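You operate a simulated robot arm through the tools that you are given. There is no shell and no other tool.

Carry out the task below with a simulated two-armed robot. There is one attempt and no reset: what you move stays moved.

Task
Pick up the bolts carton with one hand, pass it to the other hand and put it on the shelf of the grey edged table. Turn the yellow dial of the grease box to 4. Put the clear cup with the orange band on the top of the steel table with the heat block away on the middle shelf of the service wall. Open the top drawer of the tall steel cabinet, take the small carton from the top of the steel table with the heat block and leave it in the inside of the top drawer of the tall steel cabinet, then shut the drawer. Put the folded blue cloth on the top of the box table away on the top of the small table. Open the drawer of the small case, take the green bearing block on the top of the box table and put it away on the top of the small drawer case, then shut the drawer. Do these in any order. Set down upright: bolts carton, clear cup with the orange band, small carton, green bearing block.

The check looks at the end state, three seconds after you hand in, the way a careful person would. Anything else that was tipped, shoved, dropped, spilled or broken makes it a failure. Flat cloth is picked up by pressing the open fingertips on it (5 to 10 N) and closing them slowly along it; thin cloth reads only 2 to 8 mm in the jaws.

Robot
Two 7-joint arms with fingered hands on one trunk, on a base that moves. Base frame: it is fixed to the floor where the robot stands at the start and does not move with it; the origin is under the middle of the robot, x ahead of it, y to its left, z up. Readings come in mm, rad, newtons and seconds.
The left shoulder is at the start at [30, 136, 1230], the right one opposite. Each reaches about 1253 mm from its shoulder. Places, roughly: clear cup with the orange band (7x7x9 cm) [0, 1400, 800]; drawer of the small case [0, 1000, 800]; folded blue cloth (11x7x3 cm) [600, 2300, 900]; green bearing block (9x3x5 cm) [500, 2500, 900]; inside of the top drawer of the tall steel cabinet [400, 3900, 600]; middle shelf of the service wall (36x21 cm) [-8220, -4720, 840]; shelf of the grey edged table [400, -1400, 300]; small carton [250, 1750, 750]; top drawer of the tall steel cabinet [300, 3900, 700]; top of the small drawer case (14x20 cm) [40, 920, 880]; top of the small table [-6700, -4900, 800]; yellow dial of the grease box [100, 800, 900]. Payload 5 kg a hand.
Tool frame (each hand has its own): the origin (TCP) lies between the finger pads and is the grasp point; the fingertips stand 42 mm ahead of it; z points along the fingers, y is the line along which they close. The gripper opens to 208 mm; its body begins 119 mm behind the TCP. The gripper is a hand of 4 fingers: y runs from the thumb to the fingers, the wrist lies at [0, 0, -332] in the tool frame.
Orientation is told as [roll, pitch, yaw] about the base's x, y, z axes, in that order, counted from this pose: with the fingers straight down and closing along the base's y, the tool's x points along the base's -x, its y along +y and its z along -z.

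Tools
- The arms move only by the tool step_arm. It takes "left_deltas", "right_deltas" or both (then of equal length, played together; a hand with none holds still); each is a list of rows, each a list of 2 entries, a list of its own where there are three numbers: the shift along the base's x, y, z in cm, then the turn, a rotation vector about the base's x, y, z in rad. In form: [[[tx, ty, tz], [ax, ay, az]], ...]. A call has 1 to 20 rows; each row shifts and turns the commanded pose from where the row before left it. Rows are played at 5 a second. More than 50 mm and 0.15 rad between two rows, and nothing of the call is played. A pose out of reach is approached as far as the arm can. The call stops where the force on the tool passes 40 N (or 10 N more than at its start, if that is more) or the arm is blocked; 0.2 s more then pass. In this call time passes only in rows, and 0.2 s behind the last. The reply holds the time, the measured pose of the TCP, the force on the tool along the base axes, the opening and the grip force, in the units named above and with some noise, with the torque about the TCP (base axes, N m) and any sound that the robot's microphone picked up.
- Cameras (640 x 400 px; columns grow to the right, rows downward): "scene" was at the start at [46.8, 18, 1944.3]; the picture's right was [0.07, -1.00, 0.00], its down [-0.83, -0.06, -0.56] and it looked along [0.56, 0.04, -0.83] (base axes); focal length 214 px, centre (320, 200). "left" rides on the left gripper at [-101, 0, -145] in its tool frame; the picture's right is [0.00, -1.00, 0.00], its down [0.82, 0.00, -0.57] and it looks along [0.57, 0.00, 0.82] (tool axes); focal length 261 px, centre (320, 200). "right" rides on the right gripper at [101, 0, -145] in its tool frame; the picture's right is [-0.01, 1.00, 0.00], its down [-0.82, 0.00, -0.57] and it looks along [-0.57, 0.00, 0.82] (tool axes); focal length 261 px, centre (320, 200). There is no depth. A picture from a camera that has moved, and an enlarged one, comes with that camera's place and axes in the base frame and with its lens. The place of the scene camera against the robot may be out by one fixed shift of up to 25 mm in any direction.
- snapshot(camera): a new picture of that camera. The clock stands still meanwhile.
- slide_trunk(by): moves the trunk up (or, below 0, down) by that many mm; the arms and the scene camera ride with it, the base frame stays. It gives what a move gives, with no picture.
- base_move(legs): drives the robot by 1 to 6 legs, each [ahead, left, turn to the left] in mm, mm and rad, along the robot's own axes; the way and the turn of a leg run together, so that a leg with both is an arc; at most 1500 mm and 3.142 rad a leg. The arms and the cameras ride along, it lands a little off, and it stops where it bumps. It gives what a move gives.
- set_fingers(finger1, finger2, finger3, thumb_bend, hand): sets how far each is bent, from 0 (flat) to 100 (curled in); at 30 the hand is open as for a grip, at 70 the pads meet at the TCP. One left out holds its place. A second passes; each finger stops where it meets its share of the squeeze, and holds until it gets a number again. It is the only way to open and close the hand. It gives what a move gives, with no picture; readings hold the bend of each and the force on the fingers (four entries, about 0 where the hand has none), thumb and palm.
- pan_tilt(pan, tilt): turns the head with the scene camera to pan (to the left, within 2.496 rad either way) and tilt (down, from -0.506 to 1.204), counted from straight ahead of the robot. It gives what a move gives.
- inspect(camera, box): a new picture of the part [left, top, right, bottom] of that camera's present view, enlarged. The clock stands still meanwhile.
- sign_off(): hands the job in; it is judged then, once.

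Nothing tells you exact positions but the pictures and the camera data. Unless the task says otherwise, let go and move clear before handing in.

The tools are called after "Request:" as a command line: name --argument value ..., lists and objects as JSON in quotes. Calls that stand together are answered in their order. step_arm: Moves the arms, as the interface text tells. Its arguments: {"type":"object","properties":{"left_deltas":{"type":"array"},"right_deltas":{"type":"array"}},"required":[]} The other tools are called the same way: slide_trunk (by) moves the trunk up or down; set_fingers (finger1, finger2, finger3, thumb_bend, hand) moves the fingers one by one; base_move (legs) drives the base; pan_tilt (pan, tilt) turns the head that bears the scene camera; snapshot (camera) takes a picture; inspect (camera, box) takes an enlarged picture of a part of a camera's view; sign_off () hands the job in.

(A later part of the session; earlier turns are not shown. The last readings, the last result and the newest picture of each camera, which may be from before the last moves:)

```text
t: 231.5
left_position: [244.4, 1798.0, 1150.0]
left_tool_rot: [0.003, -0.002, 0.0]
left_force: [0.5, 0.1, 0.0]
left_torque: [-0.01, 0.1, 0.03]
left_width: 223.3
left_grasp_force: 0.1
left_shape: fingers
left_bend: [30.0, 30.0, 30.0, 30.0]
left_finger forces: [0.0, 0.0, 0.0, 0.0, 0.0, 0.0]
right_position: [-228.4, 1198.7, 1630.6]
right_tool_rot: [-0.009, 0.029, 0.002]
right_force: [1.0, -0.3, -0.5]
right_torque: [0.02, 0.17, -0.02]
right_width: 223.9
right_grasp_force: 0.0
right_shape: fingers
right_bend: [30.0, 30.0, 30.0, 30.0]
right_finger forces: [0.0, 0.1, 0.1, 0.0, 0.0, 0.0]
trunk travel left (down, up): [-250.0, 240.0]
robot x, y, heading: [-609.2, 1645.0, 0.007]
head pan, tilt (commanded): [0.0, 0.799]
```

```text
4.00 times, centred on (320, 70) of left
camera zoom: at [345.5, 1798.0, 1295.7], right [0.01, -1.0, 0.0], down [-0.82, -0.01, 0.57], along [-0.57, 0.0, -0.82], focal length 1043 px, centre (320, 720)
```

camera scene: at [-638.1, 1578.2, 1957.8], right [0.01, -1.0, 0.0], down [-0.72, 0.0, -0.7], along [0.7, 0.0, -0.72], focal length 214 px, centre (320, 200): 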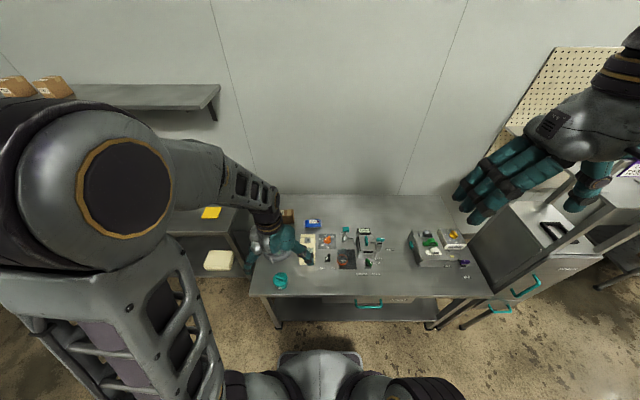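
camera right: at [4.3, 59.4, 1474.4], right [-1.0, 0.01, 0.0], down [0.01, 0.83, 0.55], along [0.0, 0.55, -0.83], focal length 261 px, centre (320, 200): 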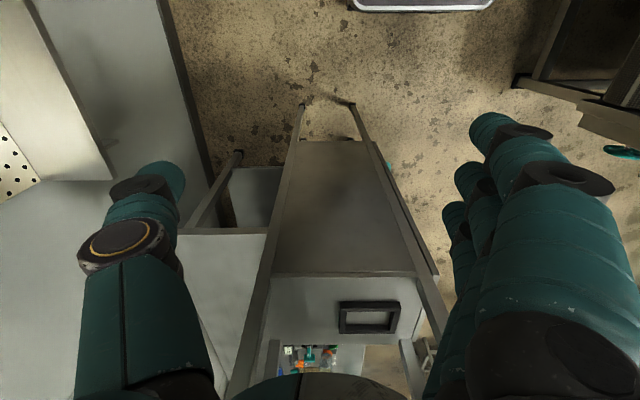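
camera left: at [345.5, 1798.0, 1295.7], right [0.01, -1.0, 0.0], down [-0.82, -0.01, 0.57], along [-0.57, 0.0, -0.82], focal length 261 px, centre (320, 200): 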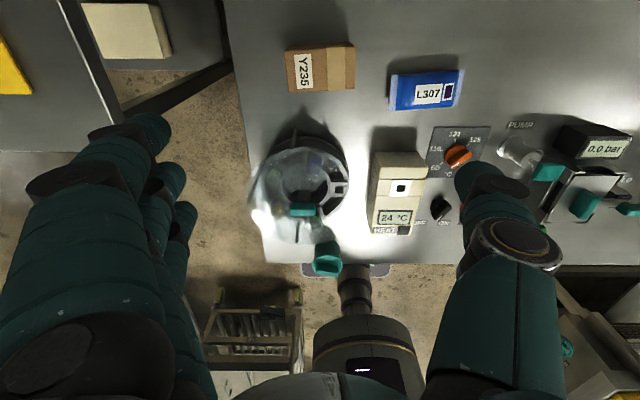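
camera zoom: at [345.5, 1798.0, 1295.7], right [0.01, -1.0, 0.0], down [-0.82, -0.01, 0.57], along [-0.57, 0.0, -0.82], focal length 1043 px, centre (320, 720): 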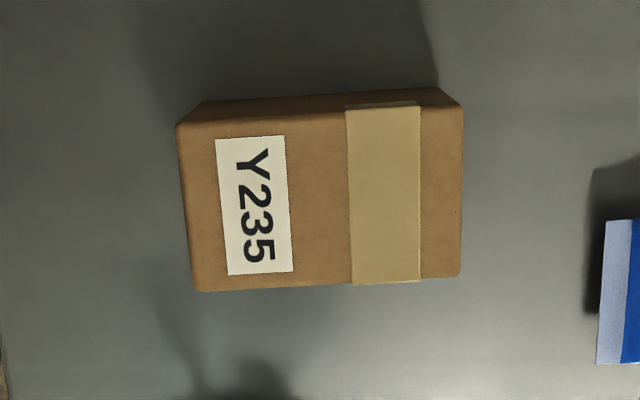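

The carton is about 100 (y) × 56 (x) × 65 mm. Before choosing a grip I want to see the tall cabinet's drawer, so I retract and drive over to look.

Request:
step_arm --left_deltas '[[[-4, 0, 2], [0, 0, 0]], [[-4, 0, 2], [0, 0, 0]], [[-4.5, 0, 0], [0, 0, 0]], [[-4.5, 0, 0], [0, 0, 0]], [[-4.5, 0, 0], [0, 0, 0]], [[-4.5, 0, 0], [0, 0, 0]], [[-4.5, 0, 0], [0, 0, 0]]]'

Request:
base_move --legs '[[-150, 0, 0], [0, 1500, 0], [0, 450, 0]]'

Request:
snapshot --camera "scene"

```text
t: 233.1
left_position: [-64.9, 1798.6, 1193.1]
left_tool_rot: [0.004, -0.004, 0.001]
left_force: [-1.0, 1.2, 0.5]
left_torque: [-0.04, -0.13, 0.01]
left_width: 223.5
left_grasp_force: 0.1
left_shape: fingers
left_bend: [30.0, 30.0, 30.0, 30.0]
left_finger forces: [0.1, 0.1, 0.0, 0.0, 0.0, 0.1]
right_position: [-232.5, 1198.5, 1630.9]
right_tool_rot: [-0.008, 0.027, 0.001]
right_force: [-1.2, 0.3, -0.3]
right_torque: [-0.02, -0.17, 0.01]
right_width: 223.9
right_grasp_force: 0.0
right_shape: fingers
right_bend: [30.0, 30.0, 30.0, 30.0]
right_finger forces: [0.1, 0.1, 0.0, 0.0, 0.1, 0.1]
trunk travel left (down, up): [-250.0, 240.0]
robot x, y, heading: [-609.1, 1646.5, 0.004]
head pan, tilt (commanded): [0.0, 0.799]
```

```text
t: 238.7
left_position: [-208.6, 2701.8, 1189.0]
left_tool_rot: [0.002, 0.002, 0.051]
left_force: [1.8, 2.2, -0.8]
left_torque: [-0.16, 0.28, -0.01]
left_width: 223.5
left_grasp_force: 0.1
left_shape: fingers
left_bend: [30.0, 30.0, 30.0, 30.0]
left_finger forces: [0.1, 0.0, 0.1, 0.0, 0.0, 0.0]
right_position: [-343.4, 2096.7, 1630.7]
right_tool_rot: [-0.01, 0.027, 0.048]
right_force: [3.5, 1.2, -1.3]
right_torque: [-0.26, 0.48, -0.04]
right_width: 224.2
right_grasp_force: 0.1
right_shape: fingers
right_bend: [30.0, 30.0, 30.0, 30.0]
right_finger forces: [0.0, 0.0, 0.2, 0.0, 0.0, 0.0]
trunk travel left (down, up): [-250.0, 240.0]
robot x, y, heading: [-751.8, 2521.0, 0.052]
head pan, tilt (commanded): [0.0, 0.799]
stopped in leg 2: the robot was blocked; the commanded pose is now the measured one
```

```text
taken
camera scene: at [-687.1, 2540.6, 1957.7], right [0.05, -1.0, 0.0], down [-0.72, -0.04, -0.69], along [0.69, 0.04, -0.72], focal length 214 px, centre (320, 200)
```

scene: 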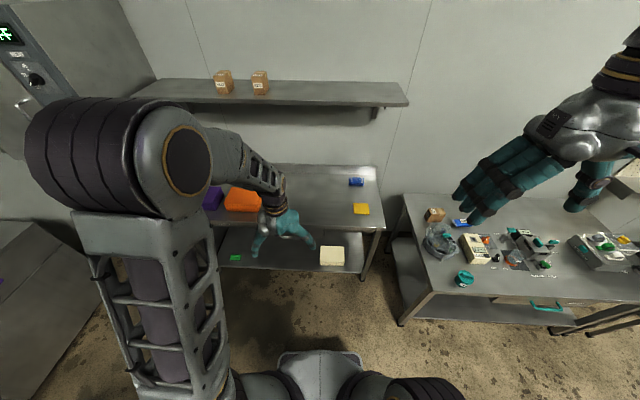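

The base bumped something on its left side. I look to the left and around.

Request:
pan_tilt --pan 1.3 --tilt 0.8

Request:
snapshot --camera "scene"

Request:
pan_tilt --pan 2.2 --tilt 0.9

Request:
snapshot --camera "scene"

```text
t: 240.1
left_position: [-210.3, 2700.6, 1191.8]
left_tool_rot: [0.003, -0.001, 0.048]
left_force: [0.3, -0.5, 0.7]
left_torque: [-0.01, 0.02, 0.0]
left_width: 223.8
left_grasp_force: 0.1
left_shape: fingers
left_bend: [30.0, 30.0, 30.0, 30.0]
left_finger forces: [0.0, 0.0, 0.0, 0.0, 0.0, 0.0]
right_position: [-350.2, 2093.1, 1632.5]
right_tool_rot: [-0.009, 0.022, 0.048]
right_force: [0.0, -0.4, -0.5]
right_torque: [0.01, 0.0, 0.04]
right_width: 224.2
right_grasp_force: 0.0
right_shape: fingers
right_bend: [30.0, 30.0, 30.0, 30.0]
right_finger forces: [0.0, 0.0, 0.0, 0.1, 0.0, 0.0]
trunk travel left (down, up): [-250.0, 240.0]
robot x, y, heading: [-746.5, 2521.2, 0.047]
head pan, tilt (commanded): [1.3, 0.799]
```

```text
taken
camera scene: at [-755.8, 2612.0, 1957.8], right [0.98, -0.22, 0.0], down [-0.16, -0.7, -0.7], along [0.15, 0.68, -0.72], focal length 214 px, centre (320, 200)
```

scene: 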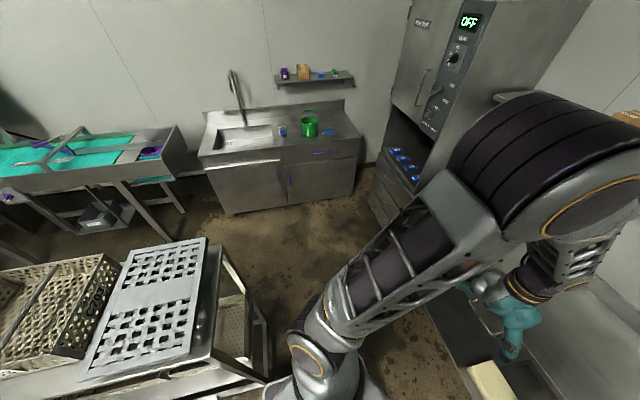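

```text
t: 241.3
left_position: [-210.5, 2700.8, 1191.0]
left_tool_rot: [0.002, -0.001, 0.049]
left_force: [-0.1, -1.2, -0.2]
left_torque: [0.01, 0.0, 0.0]
left_width: 223.9
left_grasp_force: 0.1
left_shape: fingers
left_bend: [30.0, 30.0, 30.0, 30.0]
left_finger forces: [0.0, 0.0, 0.1, 0.0, 0.1, 0.0]
right_position: [-349.7, 2091.9, 1631.8]
right_tool_rot: [-0.008, 0.024, 0.049]
right_force: [0.2, 0.0, -0.4]
right_torque: [0.02, 0.01, -0.01]
right_width: 224.2
right_grasp_force: 0.0
right_shape: fingers
right_bend: [30.0, 30.0, 30.0, 30.0]
right_finger forces: [0.0, 0.0, 0.1, 0.1, 0.0, 0.1]
trunk travel left (down, up): [-250.0, 240.0]
robot x, y, heading: [-747.4, 2522.3, 0.051]
head pan, tilt (commanded): [2.201, 0.901]
```

```text
taken
camera scene: at [-820.7, 2591.5, 1949.9], right [0.78, 0.63, 0.0], down [0.49, -0.61, -0.62], along [-0.39, 0.48, -0.78], focal length 214 px, centre (320, 200)
```

scene: 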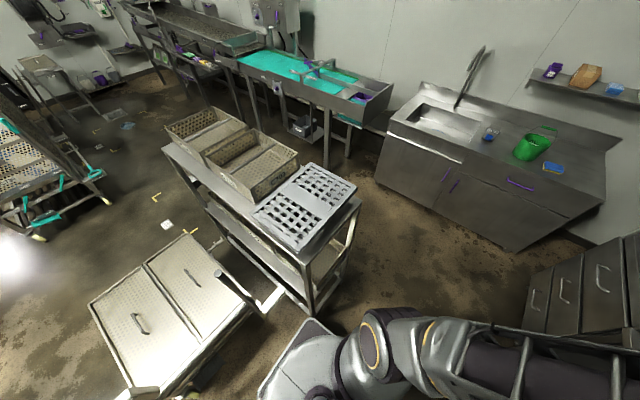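

My base's rear corner touched a rack because I had backed up too far. I move away from it, forward to x≈−580, then continue left and look at the tall cabinet.

Request:
base_move --legs '[[30, -60, -0.05], [140, 0, 0], [0, 850, 0]]'

Request:
pan_tilt --pan 0.8 --tilt 0.7

Request:
snapshot --camera "scene"

```text
t: 247.4
left_position: [-30.4, 3462.9, 1191.7]
left_tool_rot: [0.002, -0.001, 0.0]
left_force: [0.1, 0.0, -0.7]
left_torque: [-0.01, -0.02, 0.02]
left_width: 224.0
left_grasp_force: 0.0
left_shape: fingers
left_bend: [30.0, 30.0, 30.0, 30.0]
left_finger forces: [0.1, 0.1, 0.1, 0.0, 0.0, 0.0]
right_position: [-200.6, 2863.5, 1633.0]
right_tool_rot: [-0.01, 0.025, -0.002]
right_force: [-0.3, -0.1, 0.0]
right_torque: [-0.05, 0.01, 0.0]
right_width: 224.1
right_grasp_force: 0.1
right_shape: fingers
right_bend: [30.0, 30.0, 30.0, 30.0]
right_finger forces: [0.1, 0.0, 0.0, 0.0, 0.0, 0.0]
trunk travel left (down, up): [-250.0, 240.0]
robot x, y, heading: [-581.2, 3313.7, -0.003]
head pan, tilt (commanded): [2.201, 0.901]
```

```text
t: 248.9
left_position: [-31.2, 3463.6, 1192.3]
left_tool_rot: [0.002, -0.002, -0.003]
left_force: [0.1, -0.9, -0.8]
left_torque: [-0.03, 0.01, 0.04]
left_width: 223.9
left_grasp_force: 0.1
left_shape: fingers
left_bend: [30.0, 30.0, 30.0, 30.0]
left_finger forces: [0.0, 0.0, 0.0, 0.0, 0.1, 0.0]
right_position: [-200.2, 2863.1, 1632.2]
right_tool_rot: [-0.009, 0.024, -0.004]
right_force: [-0.9, -0.4, -0.6]
right_torque: [0.0, 0.03, 0.01]
right_width: 223.9
right_grasp_force: 0.1
right_shape: fingers
right_bend: [30.0, 30.0, 30.0, 30.0]
right_finger forces: [0.0, 0.0, 0.0, 0.0, 0.0, 0.0]
trunk travel left (down, up): [-250.0, 240.0]
robot x, y, heading: [-577.0, 3312.1, -0.006]
head pan, tilt (commanded): [0.799, 0.7]
```

```text
taken
camera scene: at [-542.5, 3385.6, 1966.1], right [0.72, -0.7, 0.0], down [-0.45, -0.46, -0.76], along [0.53, 0.55, -0.64], focal length 214 px, centre (320, 200)
```

scene: 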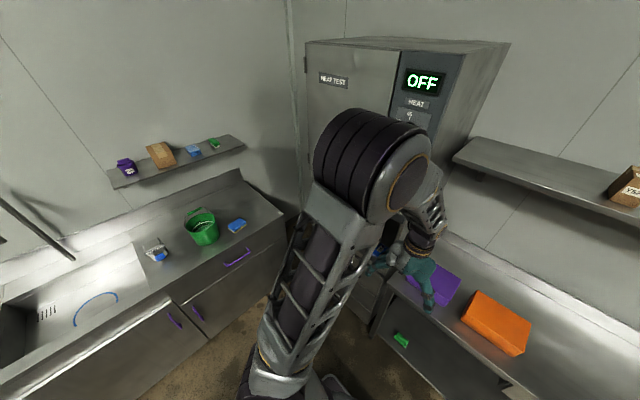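

The tall cabinet is in the corner ahead-left, with drawers at its foot. I shift left to stand before it and tuck the left arm so I can see its front.

Request:
base_move --legs '[[0, 450, 0]]'

Request:
step_arm --left_deltas '[[[-2, 4, 1], [0, 0, 0]], [[-2, 4, 1], [0, 0, 0]], [[-2, 4, 1], [0, 0, 0]], [[-2, 4, 1], [0, 0, 0]], [[-2, 4, 1], [0, 0, 0]], [[-2, 4, 1], [0, 0, 0]], [[-2, 4, 1], [0, 0, 0]]]'

Request:
pan_tilt --pan 0.0 --tilt 0.7

Request:
snapshot --camera "scene"

```text
t: 251.6
left_position: [-30.2, 3917.1, 1192.8]
left_tool_rot: [0.002, -0.003, -0.003]
left_force: [-0.4, 0.1, 0.3]
left_torque: [-0.06, 0.02, -0.01]
left_width: 223.7
left_grasp_force: 0.1
left_shape: fingers
left_bend: [30.0, 30.0, 30.0, 30.0]
left_finger forces: [0.1, 0.0, 0.0, 0.0, 0.1, 0.0]
right_position: [-199.8, 3317.6, 1633.4]
right_tool_rot: [-0.009, 0.024, -0.004]
right_force: [-0.5, 0.1, -0.5]
right_torque: [-0.07, 0.0, 0.0]
right_width: 224.1
right_grasp_force: 0.1
right_shape: fingers
right_bend: [30.0, 30.0, 30.0, 30.0]
right_finger forces: [0.0, 0.0, 0.0, 0.1, 0.1, 0.0]
trunk travel left (down, up): [-250.0, 240.0]
robot x, y, heading: [-578.2, 3767.5, -0.001]
head pan, tilt (commanded): [0.799, 0.7]
```

```text
t: 253.2
left_position: [-171.7, 4197.7, 1261.1]
left_tool_rot: [0.001, -0.002, -0.003]
left_force: [-0.4, 0.3, -0.4]
left_torque: [-0.08, -0.06, 0.03]
left_width: 224.1
left_grasp_force: 0.1
left_shape: fingers
left_bend: [30.0, 30.0, 30.0, 30.0]
left_finger forces: [0.0, 0.0, 0.0, 0.1, 0.0, 0.0]
right_position: [-202.6, 3318.4, 1634.1]
right_tool_rot: [-0.009, 0.021, -0.003]
right_force: [-0.7, 0.6, 0.7]
right_torque: [-0.05, -0.13, 0.01]
right_width: 224.1
right_grasp_force: 0.1
right_shape: fingers
right_bend: [30.0, 30.0, 30.0, 30.0]
right_finger forces: [0.0, 0.0, 0.1, 0.1, 0.0, 0.0]
trunk travel left (down, up): [-250.0, 240.0]
robot x, y, heading: [-579.2, 3770.3, -0.002]
head pan, tilt (commanded): [0.799, 0.7]
```

```text
t: 254.4
left_position: [-170.7, 4196.9, 1261.9]
left_tool_rot: [0.001, -0.004, -0.003]
left_force: [0.5, -0.3, 0.4]
left_torque: [0.0, 0.05, 0.01]
left_width: 223.7
left_grasp_force: 0.1
left_shape: fingers
left_bend: [30.0, 30.0, 30.0, 30.0]
left_finger forces: [0.0, 0.1, 0.0, 0.0, 0.0, 0.1]
right_position: [-200.0, 3317.1, 1631.0]
right_tool_rot: [-0.008, 0.025, -0.004]
right_force: [-0.6, 0.2, 0.7]
right_torque: [0.0, 0.05, -0.01]
right_width: 224.4
right_grasp_force: 0.1
right_shape: fingers
right_bend: [30.0, 30.0, 30.0, 30.0]
right_finger forces: [0.0, 0.1, 0.0, 0.1, 0.0, 0.1]
trunk travel left (down, up): [-250.0, 240.0]
robot x, y, heading: [-575.4, 3763.0, 0.0]
head pan, tilt (commanded): [0.0, 0.7]
```

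```text
taken
camera scene: at [-516.4, 3778.7, 1966.1], right [0.0, -1.0, 0.0], down [-0.64, 0.0, -0.76], along [0.76, 0.0, -0.64], focal length 214 px, centre (320, 200)
```

scene: 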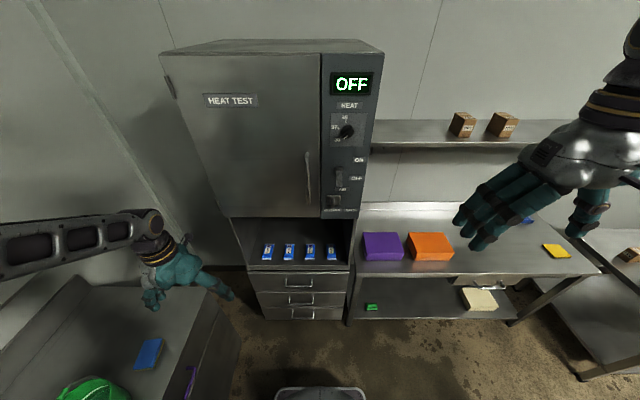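

Now I clearly see the tall cabinet: three drawers under a niche with blue packs. I zoom in on the drawers.

Request:
inspect --camera "scene" --box '[220, 210, 380, 330]'

Request:
inspect --camera "scene" --box '[260, 260, 340, 310]'

```text
3.33 times, centred on (300, 270) of scene
camera zoom: at [-516.4, 3778.7, 1966.1], right [0.0, -1.0, 0.0], down [-0.64, 0.0, -0.76], along [0.76, 0.0, -0.64], focal length 715 px, centre (387, -33)
```

zoom: 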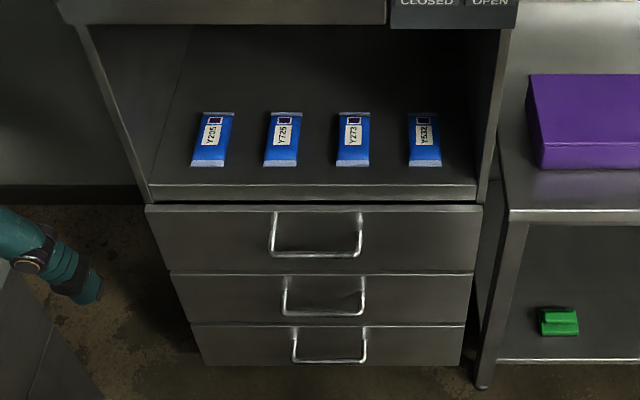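

```text
8.00 times, centred on (300, 285) of scene
camera zoom: at [-516.4, 3778.7, 1966.1], right [0.0, -1.0, 0.0], down [-0.64, 0.0, -0.76], along [0.76, 0.0, -0.64], focal length 1716 px, centre (480, -480)
```

zoom: 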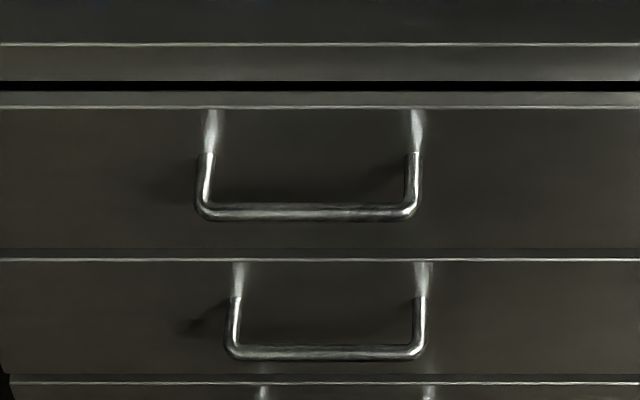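

The top drawer's U-handle bar is at x≈171, z≈669, y≈3816–3991, about 50 mm off the face. I'll grip it with the left hand pointing forward, thumb above and fingers below. I reposition, lower the trunk and reorient the left hand.

Request:
base_move --legs '[[0, -160, 0]]'

Request:
slide_trunk --by -200

Request:
step_arm --left_deltas '[[[1, -0.8, -1], [0, -0.131, 0]], [[1, -0.8, -1], [0, -0.131, 0]], [[1, -0.8, -1], [0, -0.131, 0]], [[1, -0.8, -1], [0, -0.131, 0]], [[1, -0.8, -1], [0, -0.131, 0]], [[1, -0.8, -1], [0, -0.131, 0]], [[1, -0.8, -1], [0, -0.131, 0]], [[1, -0.8, -1], [0, -0.131, 0]], [[1, -0.8, -1], [0, -0.131, 0]], [[1, -0.8, -1], [0, -0.131, 0]], [[1, -0.8, -1], [0, -0.131, 0]], [[1, -0.8, -1], [0, -0.131, 0]]]'

Request:
snapshot --camera "left"

Request:
snapshot --camera "scene"

```text
t: 255.8
left_position: [-171.0, 4037.4, 1261.8]
left_tool_rot: [0.003, -0.002, -0.003]
left_force: [0.4, -1.1, 1.1]
left_torque: [0.05, -0.04, 0.02]
left_width: 223.8
left_grasp_force: 0.1
left_shape: fingers
left_bend: [30.0, 30.0, 30.0, 30.0]
left_finger forces: [0.0, 0.0, 0.1, 0.1, 0.1, 0.1]
right_position: [-200.2, 3157.2, 1632.4]
right_tool_rot: [-0.009, 0.023, -0.004]
right_force: [0.3, -1.1, -1.0]
right_torque: [0.08, -0.01, 0.02]
right_width: 224.1
right_grasp_force: 0.0
right_shape: fingers
right_bend: [30.0, 30.0, 30.0, 30.0]
right_finger forces: [0.0, 0.1, 0.0, 0.0, 0.0, 0.1]
trunk travel left (down, up): [-250.0, 240.0]
robot x, y, heading: [-577.9, 3604.6, 0.002]
head pan, tilt (commanded): [0.0, 0.7]
```

```text
t: 257.9
left_position: [-169.6, 4038.5, 1062.3]
left_tool_rot: [0.001, -0.002, -0.003]
left_force: [0.3, 0.6, 0.4]
left_torque: [-0.01, 0.0, 0.03]
left_width: 224.3
left_grasp_force: 0.0
left_shape: fingers
left_bend: [30.0, 30.0, 30.0, 30.0]
left_finger forces: [0.0, 0.1, 0.1, 0.1, 0.1, 0.0]
right_position: [-200.4, 3157.0, 1431.8]
right_tool_rot: [-0.009, 0.025, -0.004]
right_force: [-0.4, -0.6, 0.2]
right_torque: [-0.01, 0.01, 0.02]
right_width: 224.3
right_grasp_force: 0.0
right_shape: fingers
right_bend: [30.0, 30.0, 30.0, 30.0]
right_finger forces: [0.1, 0.0, 0.0, 0.0, 0.0, 0.0]
trunk travel left (down, up): [-50.0, 440.0]
robot x, y, heading: [-574.8, 3606.6, 0.002]
head pan, tilt (commanded): [0.0, 0.7]
```

```text
t: 260.6
left_position: [29.0, 4017.7, 956.3]
left_tool_rot: [2.775, -1.565, -2.771]
left_force: [0.3, -0.5, 0.2]
left_torque: [0.0, 0.05, -0.05]
left_width: 224.0
left_grasp_force: 0.1
left_shape: fingers
left_bend: [30.0, 30.0, 30.0, 30.0]
left_finger forces: [0.0, 0.0, 0.1, 0.1, 0.1, 0.1]
left hand out of reach, approached as far as the arm can: row 4, 5, 6, 7, 8, 9
right_position: [-199.3, 3159.8, 1431.5]
right_tool_rot: [-0.008, 0.026, -0.002]
right_force: [0.2, 0.8, 0.3]
right_torque: [-0.09, 0.06, -0.02]
right_width: 224.1
right_grasp_force: 0.1
right_shape: fingers
right_bend: [30.0, 30.0, 30.0, 30.0]
right_finger forces: [0.0, 0.0, 0.0, 0.0, 0.1, 0.1]
trunk travel left (down, up): [-50.0, 440.0]
robot x, y, heading: [-578.4, 3607.5, 0.002]
head pan, tilt (commanded): [0.0, 0.7]
```

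```text
taken
camera left: at [-115.7, 4018.0, 1056.8], right [0.0, -1.0, 0.0], down [-0.57, 0.0, -0.82], along [0.82, 0.0, -0.57], focal length 261 px, centre (320, 200)
```

left: 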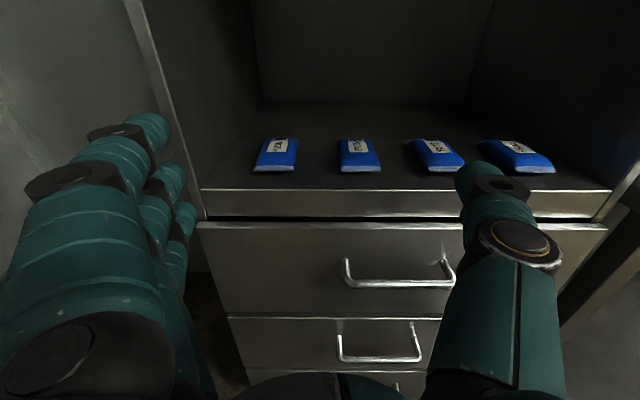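

```text
taken
camera scene: at [-516.0, 3620.6, 1766.0], right [0.0, -1.0, 0.0], down [-0.64, 0.0, -0.76], along [0.76, 0.0, -0.64], focal length 214 px, centre (320, 200)
```

scene: 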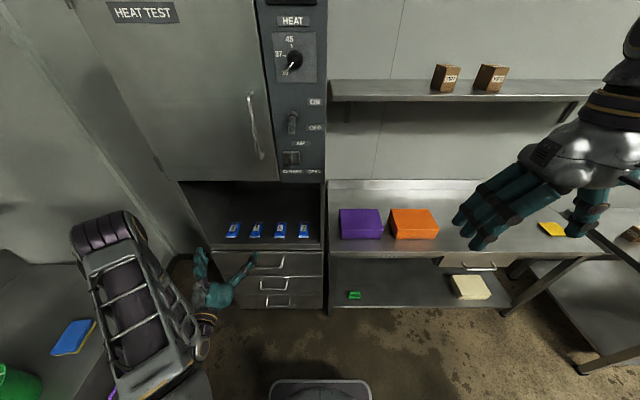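

I now have a clear view of the handle from the left hand's camera. I zoom for precise triangulation.

Request:
inspect --camera "left" --box '[320, 210, 480, 310]'

Request:
inspect --camera "scene" --box '[230, 230, 330, 300]'

```text
4.00 times, centred on (400, 260) of left
camera zoom: at [-115.7, 4018.0, 1056.8], right [0.0, -1.0, 0.0], down [-0.57, 0.0, -0.82], along [0.82, 0.0, -0.57], focal length 1043 px, centre (0, -40)
```

zoom: 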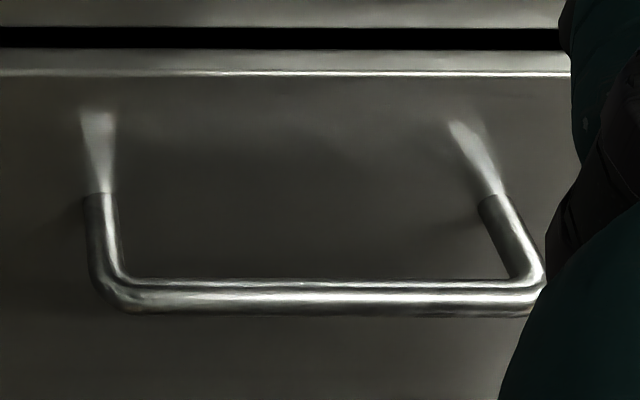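

```text
5.71 times, centred on (280, 265) of scene
camera zoom: at [-516.0, 3620.6, 1766.0], right [0.0, -1.0, 0.0], down [-0.64, 0.0, -0.76], along [0.76, 0.0, -0.64], focal length 1226 px, centre (549, -171)
```

zoom: 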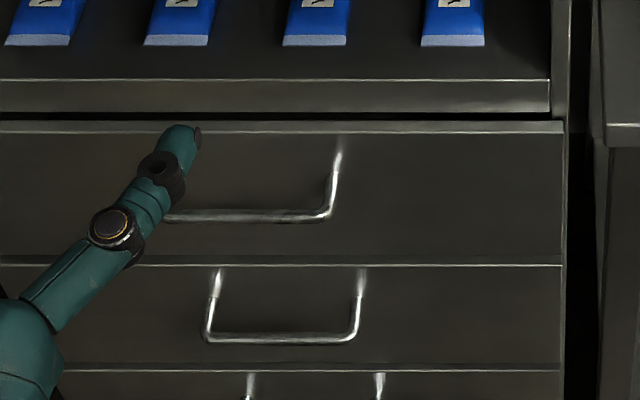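

Handle bar centre ≈ y 3883, z ≈ 690–705, x ≈ 152–167. I roll the hand so the thumb is above and fingers below while moving to that height, staying clear in x.

Request:
step_arm --left_deltas '[[[0, -1.1, -2.1], [-0.131, 0, 0]], [[0, -1.1, -2.1], [-0.131, 0, 0]], [[0, -1.1, -2.1], [-0.131, 0, 0]], [[0, -1.1, -2.1], [-0.131, 0, 0]], [[0, -1.1, -2.1], [-0.131, 0, 0]], [[0, -1.1, -2.1], [-0.131, 0, 0]], [[0, -1.1, -2.1], [-0.131, 0, 0]], [[0, -1.1, -2.1], [-0.131, 0, 0]], [[0, -1.1, -2.1], [-0.131, 0, 0]], [[0, -1.1, -2.1], [-0.131, 0, 0]], [[0, -1.1, -2.1], [-0.131, 0, 0]], [[0, -1.1, -2.1], [-0.131, 0, 0]]]'

Request:
snapshot --camera "left"

Request:
snapshot --camera "scene"

```text
t: 263.1
left_position: [29.8, 3885.5, 704.6]
left_tool_rot: [-1.568, 0.002, 1.573]
left_force: [1.0, 0.9, -0.6]
left_torque: [0.0, 0.06, -0.01]
left_width: 224.0
left_grasp_force: 0.1
left_shape: fingers
left_bend: [30.0, 30.0, 30.0, 30.0]
left_finger forces: [0.0, 0.1, 0.1, 0.0, 0.0, 0.0]
right_position: [-200.5, 3157.9, 1430.4]
right_tool_rot: [-0.01, 0.025, -0.005]
right_force: [-0.4, -0.5, 0.9]
right_torque: [0.01, 0.0, 0.0]
right_width: 223.8
right_grasp_force: 0.1
right_shape: fingers
right_bend: [30.0, 30.0, 30.0, 30.0]
right_finger forces: [0.1, 0.1, 0.1, 0.0, 0.1, 0.0]
trunk travel left (down, up): [-50.0, 440.0]
robot x, y, heading: [-577.9, 3605.4, 0.003]
head pan, tilt (commanded): [0.0, 0.7]
```

```text
taken
camera left: at [-114.8, 3985.3, 705.0], right [0.0, 0.01, 1.0], down [-0.57, -0.82, 0.01], along [0.82, -0.57, 0.0], focal length 261 px, centre (320, 200)
```

left: 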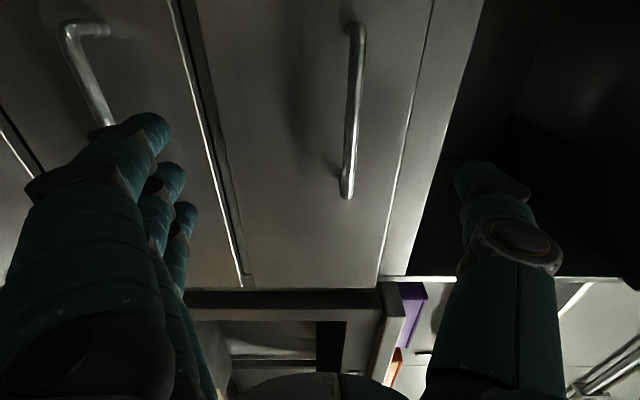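

```text
taken
camera scene: at [-516.6, 3619.2, 1766.1], right [0.0, -1.0, 0.0], down [-0.64, 0.0, -0.76], along [0.76, 0.0, -0.64], focal length 214 px, centre (320, 200)
```

scene: 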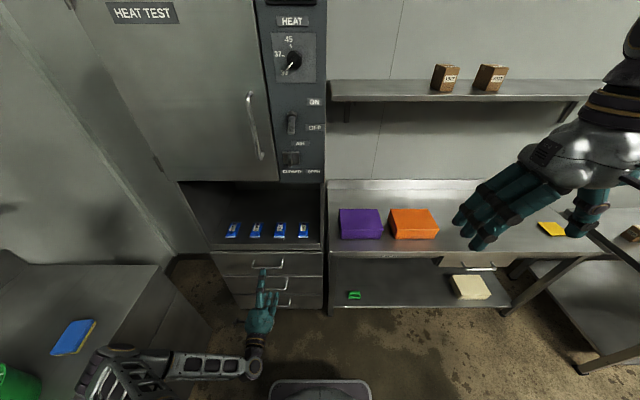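

The new angle shows the bar clearly at z≈733, x≈131, y≈3822–3978 (face at x≈182). I raise to that height, centre in y, then advance so the bar comes between thumb and fingers.

Request:
step_arm --left_deltas '[[[0, 0.7, 1.4], [0, 0, 0]], [[0, 0.7, 1.4], [0, 0, 0]], [[2, 0, 0], [0, 0, 0]], [[2, 0, 0], [0, 0, 0]]]'

Request:
snapshot --camera "left"

```text
t: 264.1
left_position: [70.0, 3898.9, 732.0]
left_tool_rot: [-1.569, 0.0, 1.573]
left_force: [-0.2, 0.2, 0.3]
left_torque: [-0.01, 0.01, 0.02]
left_width: 224.0
left_grasp_force: 0.0
left_shape: fingers
left_bend: [30.0, 30.0, 30.0, 30.0]
left_finger forces: [0.0, 0.1, 0.0, 0.0, 0.0, 0.0]
right_position: [-200.1, 3157.6, 1432.2]
right_tool_rot: [-0.008, 0.023, -0.003]
right_force: [-0.2, 0.6, -1.1]
right_torque: [-0.02, 0.04, -0.06]
right_width: 224.0
right_grasp_force: 0.0
right_shape: fingers
right_bend: [30.0, 30.0, 30.0, 30.0]
right_finger forces: [0.1, 0.0, 0.0, 0.0, 0.0, 0.0]
trunk travel left (down, up): [-50.0, 440.0]
robot x, y, heading: [-577.4, 3605.0, 0.001]
head pan, tilt (commanded): [0.0, 0.7]
```

```text
taken
camera left: at [-75.5, 3999.2, 733.3], right [0.0, 0.0, 1.0], down [-0.57, -0.82, 0.01], along [0.82, -0.57, 0.0], focal length 261 px, centre (320, 200)
```

left: 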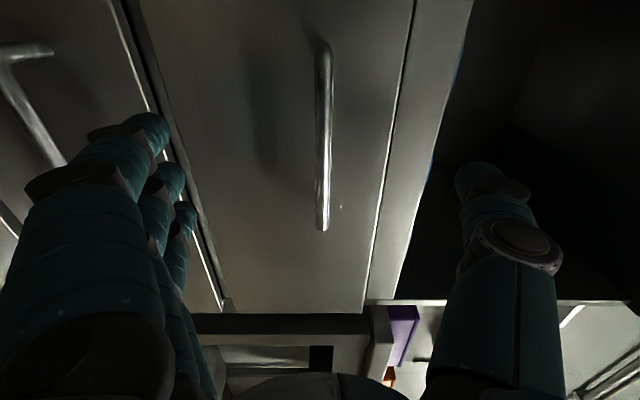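

The bar is exactly level with the hand's centre line. Advance 35 mm and close on it.

Request:
step_arm --left_deltas '[[[1.5, 0, 0], [0, 0, 0]], [[1.5, 0, 0], [0, 0, 0]], [[0.7, 0, 0], [0, 0, 0]]]'

Request:
snapshot --camera "left"

Request:
set_fingers --hand "left" --finger1 72 --finger2 72 --finger3 72 --thumb_bend 72

Request:
snapshot --camera "left"

```text
t: 264.9
left_position: [106.1, 3898.3, 732.4]
left_tool_rot: [-1.568, 0.001, 1.574]
left_force: [1.2, 0.8, 0.2]
left_torque: [0.01, -0.03, -0.01]
left_width: 223.9
left_grasp_force: 0.1
left_shape: fingers
left_bend: [30.0, 30.0, 30.0, 30.0]
left_finger forces: [0.0, 0.0, 0.0, 0.0, 0.1, 0.1]
right_position: [-199.9, 3157.0, 1433.1]
right_tool_rot: [-0.009, 0.023, -0.004]
right_force: [-0.2, -0.8, -0.6]
right_torque: [-0.02, -0.02, 0.01]
right_width: 224.0
right_grasp_force: 0.1
right_shape: fingers
right_bend: [30.0, 30.0, 30.0, 30.0]
right_finger forces: [0.0, 0.0, 0.0, 0.0, 0.0, 0.1]
trunk travel left (down, up): [-50.0, 440.0]
robot x, y, heading: [-575.3, 3607.2, 0.001]
head pan, tilt (commanded): [0.0, 0.7]
```

```text
taken
camera left: at [-38.2, 3999.3, 733.0], right [0.0, 0.0, 1.0], down [-0.57, -0.82, 0.01], along [0.82, -0.57, 0.0], focal length 261 px, centre (320, 200)
```

left: 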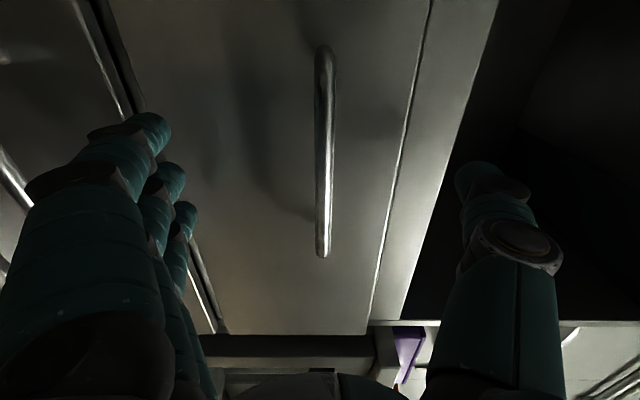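

```text
t: 265.9
left_position: [106.5, 3899.5, 732.6]
left_tool_rot: [-1.569, -0.001, 1.573]
left_force: [4.1, -0.9, -0.1]
left_torque: [-0.01, -0.02, 0.02]
left_width: 36.8
left_grasp_force: 15.8
left_shape: fingers
left_bend: [71.0, 71.0, 71.0, 69.0]
left_finger forces: [5.3, 5.2, 5.3, 0.1, 13.9, 0.0]
right_position: [-200.8, 3156.9, 1432.3]
right_tool_rot: [-0.009, 0.023, -0.003]
right_force: [-0.1, -1.3, -0.1]
right_torque: [0.01, -0.01, -0.05]
right_width: 224.1
right_grasp_force: 0.1
right_shape: fingers
right_bend: [30.0, 30.0, 30.0, 30.0]
right_finger forces: [0.0, 0.0, 0.0, 0.1, 0.1, 0.1]
trunk travel left (down, up): [-50.0, 440.0]
robot x, y, heading: [-575.0, 3603.5, -0.002]
head pan, tilt (commanded): [0.0, 0.7]
```

```text
taken
camera left: at [-38.0, 3999.3, 733.2], right [0.0, 0.0, 1.0], down [-0.57, -0.82, 0.01], along [0.82, -0.57, 0.0], focal length 261 px, centre (320, 200)
```

left: 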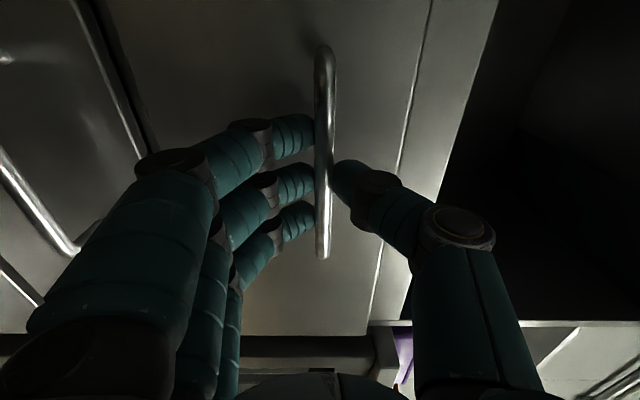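

The handle is firmly in the hand (three fingers below, thumb above). I tighten and pull the drawer open by driving backward gently.

Request:
set_fingers --hand "left" --finger1 80 --finger2 80 --finger3 80 --thumb_bend 80

Request:
step_arm --left_deltas '[[[-0.7, 0, 0], [0, 0, 0]], [[-1, 0, 0], [0, 0, 0]], [[-1, 0, 0], [0, 0, 0]]]'

Request:
snapshot --camera "left"

```text
t: 266.9
left_position: [105.9, 3899.4, 731.0]
left_tool_rot: [-1.567, -0.001, 1.574]
left_force: [1.4, -1.0, -5.9]
left_torque: [-0.01, 0.19, -0.04]
left_width: 35.3
left_grasp_force: 31.7
left_shape: fingers
left_bend: [71.0, 71.0, 71.0, 65.0]
left_finger forces: [11.3, 11.2, 11.3, 0.0, 30.1, 0.0]
right_position: [-201.1, 3159.0, 1431.8]
right_tool_rot: [-0.01, 0.024, -0.003]
right_force: [0.0, 0.0, 0.4]
right_torque: [0.05, 0.03, -0.03]
right_width: 224.0
right_grasp_force: 0.0
right_shape: fingers
right_bend: [30.0, 30.0, 30.0, 30.0]
right_finger forces: [0.0, 0.0, 0.1, 0.1, 0.1, 0.0]
trunk travel left (down, up): [-50.0, 440.0]
robot x, y, heading: [-582.2, 3607.5, 0.001]
head pan, tilt (commanded): [0.0, 0.7]
```

```text
t: 267.8
left_position: [78.5, 3898.5, 731.2]
left_tool_rot: [-1.569, 0.0, 1.576]
left_force: [-0.4, -2.8, -7.9]
left_torque: [0.01, 0.25, -0.05]
left_width: 35.5
left_grasp_force: 31.9
left_shape: fingers
left_bend: [72.0, 72.0, 71.0, 65.0]
left_finger forces: [11.3, 11.5, 11.6, 0.1, 29.5, 0.1]
right_position: [-200.6, 3157.0, 1432.2]
right_tool_rot: [-0.009, 0.024, -0.004]
right_force: [-0.5, -0.4, 0.1]
right_torque: [-0.03, -0.03, -0.02]
right_width: 223.8
right_grasp_force: 0.0
right_shape: fingers
right_bend: [30.0, 30.0, 30.0, 30.0]
right_finger forces: [0.1, 0.0, 0.1, 0.0, 0.1, 0.1]
trunk travel left (down, up): [-50.0, 440.0]
robot x, y, heading: [-573.7, 3606.1, 0.004]
head pan, tilt (commanded): [0.0, 0.7]
```

```text
taken
camera left: at [-65.7, 3999.3, 732.9], right [0.0, 0.01, 1.0], down [-0.57, -0.82, 0.01], along [0.82, -0.57, 0.0], focal length 261 px, centre (320, 200)
```

left: 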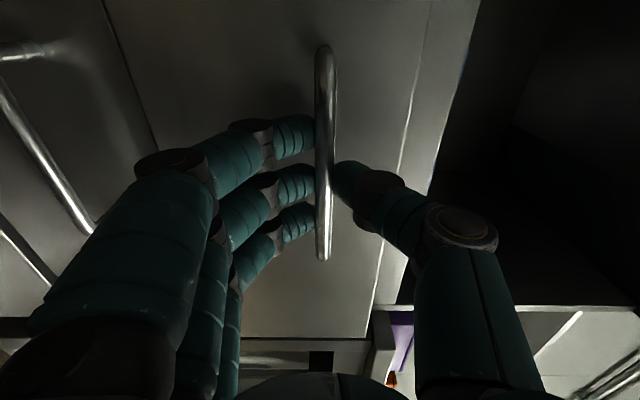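

The drawer is moving with the hand, low resistance. I continue pulling by backing the base.

Request:
base_move --legs '[[-110, 0, 0], [-110, 0, 0]]'

Request:
snapshot --camera "scene"

Request:
snapshot --camera "left"

```text
t: 269.7
left_position: [-140.6, 3898.7, 731.8]
left_tool_rot: [-1.567, 0.0, 1.573]
left_force: [0.2, 1.8, -11.5]
left_torque: [0.01, 0.35, -0.01]
left_width: 35.8
left_grasp_force: 31.1
left_shape: fingers
left_bend: [72.0, 72.0, 72.0, 65.0]
left_finger forces: [11.7, 11.7, 11.8, 0.0, 27.9, 0.0]
right_position: [-420.8, 3157.3, 1432.3]
right_tool_rot: [-0.01, 0.022, -0.005]
right_force: [-3.3, 0.0, 0.1]
right_torque: [0.0, -0.25, 0.02]
right_width: 224.1
right_grasp_force: 0.0
right_shape: fingers
right_bend: [30.0, 30.0, 30.0, 30.0]
right_finger forces: [0.1, 0.0, 0.0, 0.1, 0.0, 0.0]
trunk travel left (down, up): [-50.0, 440.0]
robot x, y, heading: [-797.5, 3603.6, 0.002]
head pan, tilt (commanded): [0.0, 0.7]
```

```text
taken
camera scene: at [-736.9, 3620.0, 1766.1], right [0.0, -1.0, 0.0], down [-0.64, 0.0, -0.77], along [0.77, 0.0, -0.64], focal length 214 px, centre (320, 200)
```

scene: 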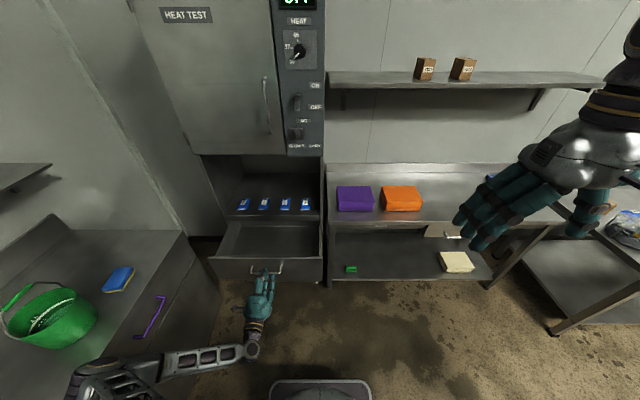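

```text
taken
camera left: at [-284.6, 3999.3, 733.2], right [0.0, 0.0, 1.0], down [-0.57, -0.82, 0.01], along [0.82, -0.57, 0.0], focal length 261 px, centre (320, 200)
```

left: 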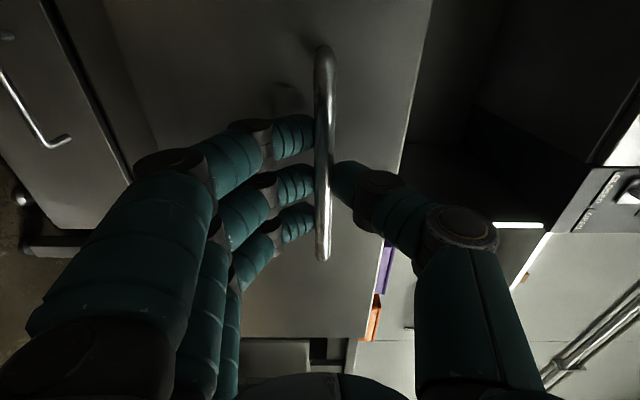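

The drawer is open ~25 cm. I release the handle and back off.

Request:
set_fingers --hand "left" --finger1 30 --finger2 30 --finger3 30 --thumb_bend 30

Request:
base_move --legs '[[-90, 0, 0]]'

Request:
snapshot --camera "scene"

```text
t: 270.7
left_position: [-138.5, 3898.3, 731.4]
left_tool_rot: [-1.568, -0.001, 1.575]
left_force: [0.7, 0.2, 0.0]
left_torque: [0.02, -0.01, 0.02]
left_width: 222.9
left_grasp_force: 0.1
left_shape: fingers
left_bend: [30.0, 30.0, 30.0, 30.0]
left_finger forces: [0.1, 0.1, 0.0, 0.1, 0.1, 0.0]
right_position: [-418.8, 3157.6, 1431.4]
right_tool_rot: [-0.008, 0.023, -0.006]
right_force: [0.8, 0.2, 0.0]
right_torque: [0.03, 0.0, 0.0]
right_width: 224.1
right_grasp_force: 0.0
right_shape: fingers
right_bend: [30.0, 30.0, 30.0, 30.0]
right_finger forces: [0.0, 0.1, 0.0, 0.1, 0.0, 0.1]
trunk travel left (down, up): [-50.0, 440.0]
robot x, y, heading: [-795.7, 3609.3, -0.005]
head pan, tilt (commanded): [0.0, 0.7]
```

```text
t: 271.8
left_position: [-230.1, 3898.4, 732.3]
left_tool_rot: [-1.57, 0.0, 1.574]
left_force: [-0.3, -0.3, -0.1]
left_torque: [0.0, 0.08, 0.0]
left_width: 223.3
left_grasp_force: 0.0
left_shape: fingers
left_bend: [30.0, 30.0, 30.0, 30.0]
left_finger forces: [0.1, 0.1, 0.0, 0.0, 0.0, 0.1]
right_position: [-511.3, 3157.9, 1433.1]
right_tool_rot: [-0.011, 0.02, -0.005]
right_force: [-2.2, -1.1, 0.7]
right_torque: [0.04, -0.32, 0.0]
right_width: 223.8
right_grasp_force: 0.1
right_shape: fingers
right_bend: [30.0, 30.0, 30.0, 30.0]
right_finger forces: [0.1, 0.0, 0.0, 0.0, 0.0, 0.0]
trunk travel left (down, up): [-50.0, 440.0]
robot x, y, heading: [-885.3, 3602.9, 0.001]
head pan, tilt (commanded): [0.0, 0.7]
```

```text
taken
camera scene: at [-828.1, 3619.5, 1766.2], right [0.0, -1.0, 0.0], down [-0.64, 0.0, -0.77], along [0.77, 0.0, -0.64], focal length 214 px, centre (320, 200)
```

scene: 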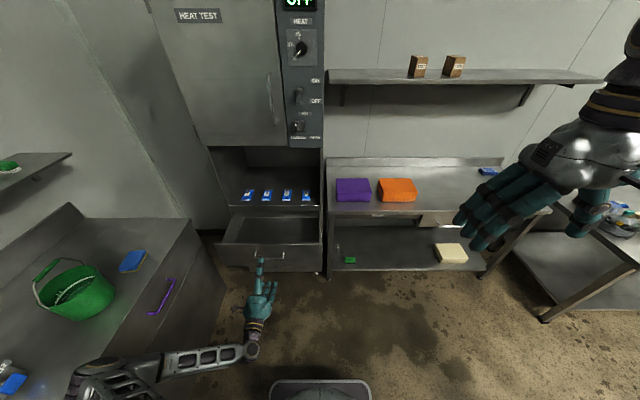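

The drawer is open and empty. Now I raise the trunk, return the left hand to fingers-down, and go back for the small carton.

Request:
slide_trunk --by 200

Request:
step_arm --left_deltas '[[[0, 0, 1.5], [0.131, 0, 0]], [[0, 0, 1.5], [0.131, 0, 0]], [[0, 0, 1.5], [0.131, 0, 0]], [[0, 0, 1.5], [0.131, 0, 0]], [[0, 0, 1.5], [0.131, 0, 0]], [[0, 0, 1.5], [0.131, 0, 0]], [[0, 0, 1.5], [0.131, 0, 0]], [[0, 0, 1.5], [0.131, 0, 0]], [[0, 0, 1.5], [0.131, 0, 0]], [[0, 0, 1.5], [0.131, 0, 0]], [[0, 0, 1.5], [0.131, 0, 0]], [[0, 0, 1.5], [0.131, 0, 0]]]'

Request:
step_arm --left_deltas '[[[-0.5, 0, 1], [0, 0.131, 0]], [[-0.5, 0, 1], [0, 0.131, 0]], [[-0.5, 0, 1], [0, 0.131, 0]], [[-0.5, 0, 1], [0, 0.131, 0]], [[-0.5, 0, 1], [0, 0.131, 0]], [[-0.5, 0, 1], [0, 0.131, 0]], [[-0.5, 0, 1], [0, 0.131, 0]], [[-0.5, 0, 1], [0, 0.131, 0]], [[-0.5, 0, 1], [0, 0.131, 0]], [[-0.5, 0, 1], [0, 0.131, 0]], [[-0.5, 0, 1], [0, 0.131, 0]], [[-0.5, 0, 1], [0, 0.131, 0]]]'

Request:
snapshot --camera "scene"

```text
t: 274.0
left_position: [-229.4, 3899.3, 931.1]
left_tool_rot: [-1.565, 0.0, 1.574]
left_force: [0.9, -0.4, 0.7]
left_torque: [0.01, -0.02, -0.03]
left_width: 223.4
left_grasp_force: 0.1
left_shape: fingers
left_bend: [30.0, 30.0, 30.0, 30.0]
left_finger forces: [0.1, 0.0, 0.0, 0.0, 0.0, 0.1]
right_position: [-510.5, 3158.6, 1631.3]
right_tool_rot: [-0.008, 0.021, -0.006]
right_force: [0.0, 0.2, 0.3]
right_torque: [0.05, 0.01, 0.02]
right_width: 223.9
right_grasp_force: 0.0
right_shape: fingers
right_bend: [30.0, 30.0, 30.0, 30.0]
right_finger forces: [0.0, 0.0, 0.0, 0.0, 0.1, 0.0]
trunk travel left (down, up): [-250.0, 240.0]
robot x, y, heading: [-882.8, 3605.5, -0.002]
head pan, tilt (commanded): [0.0, 0.7]
```

```text
t: 276.6
left_position: [-228.9, 3898.9, 1111.8]
left_tool_rot: [2.167, -1.566, -2.16]
left_force: [0.1, 0.4, -0.1]
left_torque: [-0.02, -0.02, 0.02]
left_width: 223.2
left_grasp_force: 0.0
left_shape: fingers
left_bend: [30.0, 30.0, 30.0, 30.0]
left_finger forces: [0.0, 0.1, 0.1, 0.0, 0.1, 0.0]
right_position: [-510.5, 3157.0, 1632.1]
right_tool_rot: [-0.009, 0.024, -0.005]
right_force: [0.4, -0.4, -0.3]
right_torque: [0.05, 0.04, 0.02]
right_width: 224.1
right_grasp_force: 0.0
right_shape: fingers
right_bend: [30.0, 30.0, 30.0, 30.0]
right_finger forces: [0.0, 0.1, 0.1, 0.0, 0.0, 0.0]
trunk travel left (down, up): [-250.0, 240.0]
robot x, y, heading: [-884.7, 3606.5, -0.002]
head pan, tilt (commanded): [0.0, 0.7]
```

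```text
t: 279.2
left_position: [-282.7, 3908.0, 1221.6]
left_tool_rot: [0.024, -0.061, -0.002]
left_force: [-0.2, -0.3, -0.5]
left_torque: [-0.06, 0.07, -0.01]
left_width: 223.9
left_grasp_force: 0.0
left_shape: fingers
left_bend: [30.0, 30.0, 30.0, 30.0]
left_finger forces: [0.0, 0.0, 0.0, 0.0, 0.0, 0.0]
left hand out of reach, approached as far as the arm can: row 3, 8, 9
right_position: [-509.3, 3158.3, 1630.9]
right_tool_rot: [-0.009, 0.023, -0.004]
right_force: [0.2, 0.1, 0.9]
right_torque: [-0.03, 0.12, 0.0]
right_width: 224.0
right_grasp_force: 0.1
right_shape: fingers
right_bend: [30.0, 30.0, 30.0, 30.0]
right_finger forces: [0.0, 0.0, 0.0, 0.0, 0.0, 0.1]
trunk travel left (down, up): [-250.0, 240.0]
robot x, y, heading: [-885.1, 3604.5, 0.002]
head pan, tilt (commanded): [0.0, 0.7]
```

```text
taken
camera scene: at [-823.6, 3619.6, 1965.9], right [0.0, -1.0, 0.0], down [-0.65, 0.0, -0.76], along [0.76, 0.0, -0.65], focal length 214 px, centre (320, 200)
```

scene: 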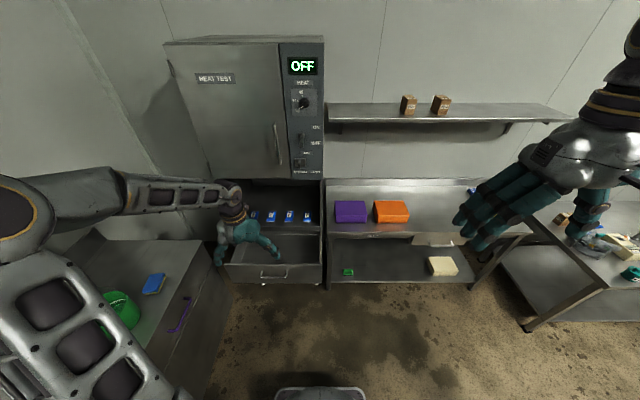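

I drive back to the steel table for the small carton.

Request:
base_move --legs '[[280, 0, 0], [0, -1500, 0], [0, -450, 0]]'

Request:
step_arm --left_deltas '[[[3, -1, 0], [-0.012, 0.03, 0]], [[4, -1, 0], [-0.012, 0.03, 0]], [[4, -1, 0], [0, 0, 0.1]], [[4, -1, -1], [0, 0, 0.14]], [[4, -1, -1], [0, 0, 0.14]], [[3, -1, -1], [0, 0, 0.14]], [[3, -1, -1], [0, 0, 0.14]], [[0, -1, -1], [0, 0, 0.14]], [[0, -1, -1], [0, 0, 0.14]], [[0, -1, -1], [0, 0, 0.14]]]'

Request:
snapshot --camera "left"

```text
t: 290.5
left_position: [3.4, 1958.4, 1222.4]
left_tool_rot: [0.029, -0.067, 0.004]
left_force: [-0.4, -0.5, 0.4]
left_torque: [0.06, -0.02, -0.01]
left_width: 224.1
left_grasp_force: 0.0
left_shape: fingers
left_bend: [30.0, 30.0, 30.0, 30.0]
left_finger forces: [0.0, 0.1, 0.0, 0.0, 0.1, 0.1]
right_position: [-220.5, 1206.1, 1632.1]
right_tool_rot: [-0.01, 0.023, 0.001]
right_force: [-0.3, -0.9, 0.1]
right_torque: [0.07, 0.02, -0.01]
right_width: 224.3
right_grasp_force: 0.0
right_shape: fingers
right_bend: [30.0, 30.0, 30.0, 30.0]
right_finger forces: [0.0, 0.0, 0.0, 0.1, 0.1, 0.0]
trunk travel left (down, up): [-250.0, 240.0]
robot x, y, heading: [-596.1, 1654.5, 0.006]
head pan, tilt (commanded): [0.0, 0.7]
```

```text
t: 292.7
left_position: [254.3, 1858.3, 1150.8]
left_tool_rot: [0.003, -0.006, 1.088]
left_force: [0.5, 1.2, -0.1]
left_torque: [0.01, 0.02, 0.0]
left_width: 224.0
left_grasp_force: 0.1
left_shape: fingers
left_bend: [30.0, 30.0, 30.0, 30.0]
left_finger forces: [0.0, 0.1, 0.1, 0.0, 0.0, 0.0]
right_position: [-219.5, 1206.6, 1632.5]
right_tool_rot: [-0.009, 0.023, -0.001]
right_force: [0.2, 0.5, -0.3]
right_torque: [0.02, 0.01, -0.03]
right_width: 223.9
right_grasp_force: 0.0
right_shape: fingers
right_bend: [30.0, 30.0, 30.0, 30.0]
right_finger forces: [0.1, 0.1, 0.1, 0.0, 0.0, 0.0]
trunk travel left (down, up): [-250.0, 240.0]
robot x, y, heading: [-597.3, 1653.7, 0.004]
head pan, tilt (commanded): [0.0, 0.7]
```

```text
taken
camera left: at [301.5, 1947.0, 1298.3], right [0.89, -0.46, 0.0], down [-0.38, -0.73, 0.57], along [-0.26, -0.5, -0.82], focal length 261 px, centre (320, 200)
```

left: 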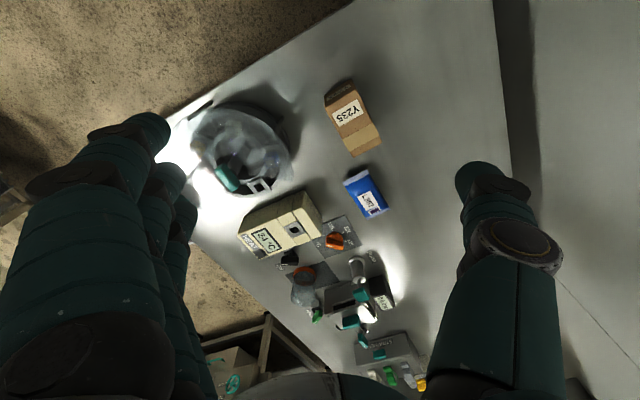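

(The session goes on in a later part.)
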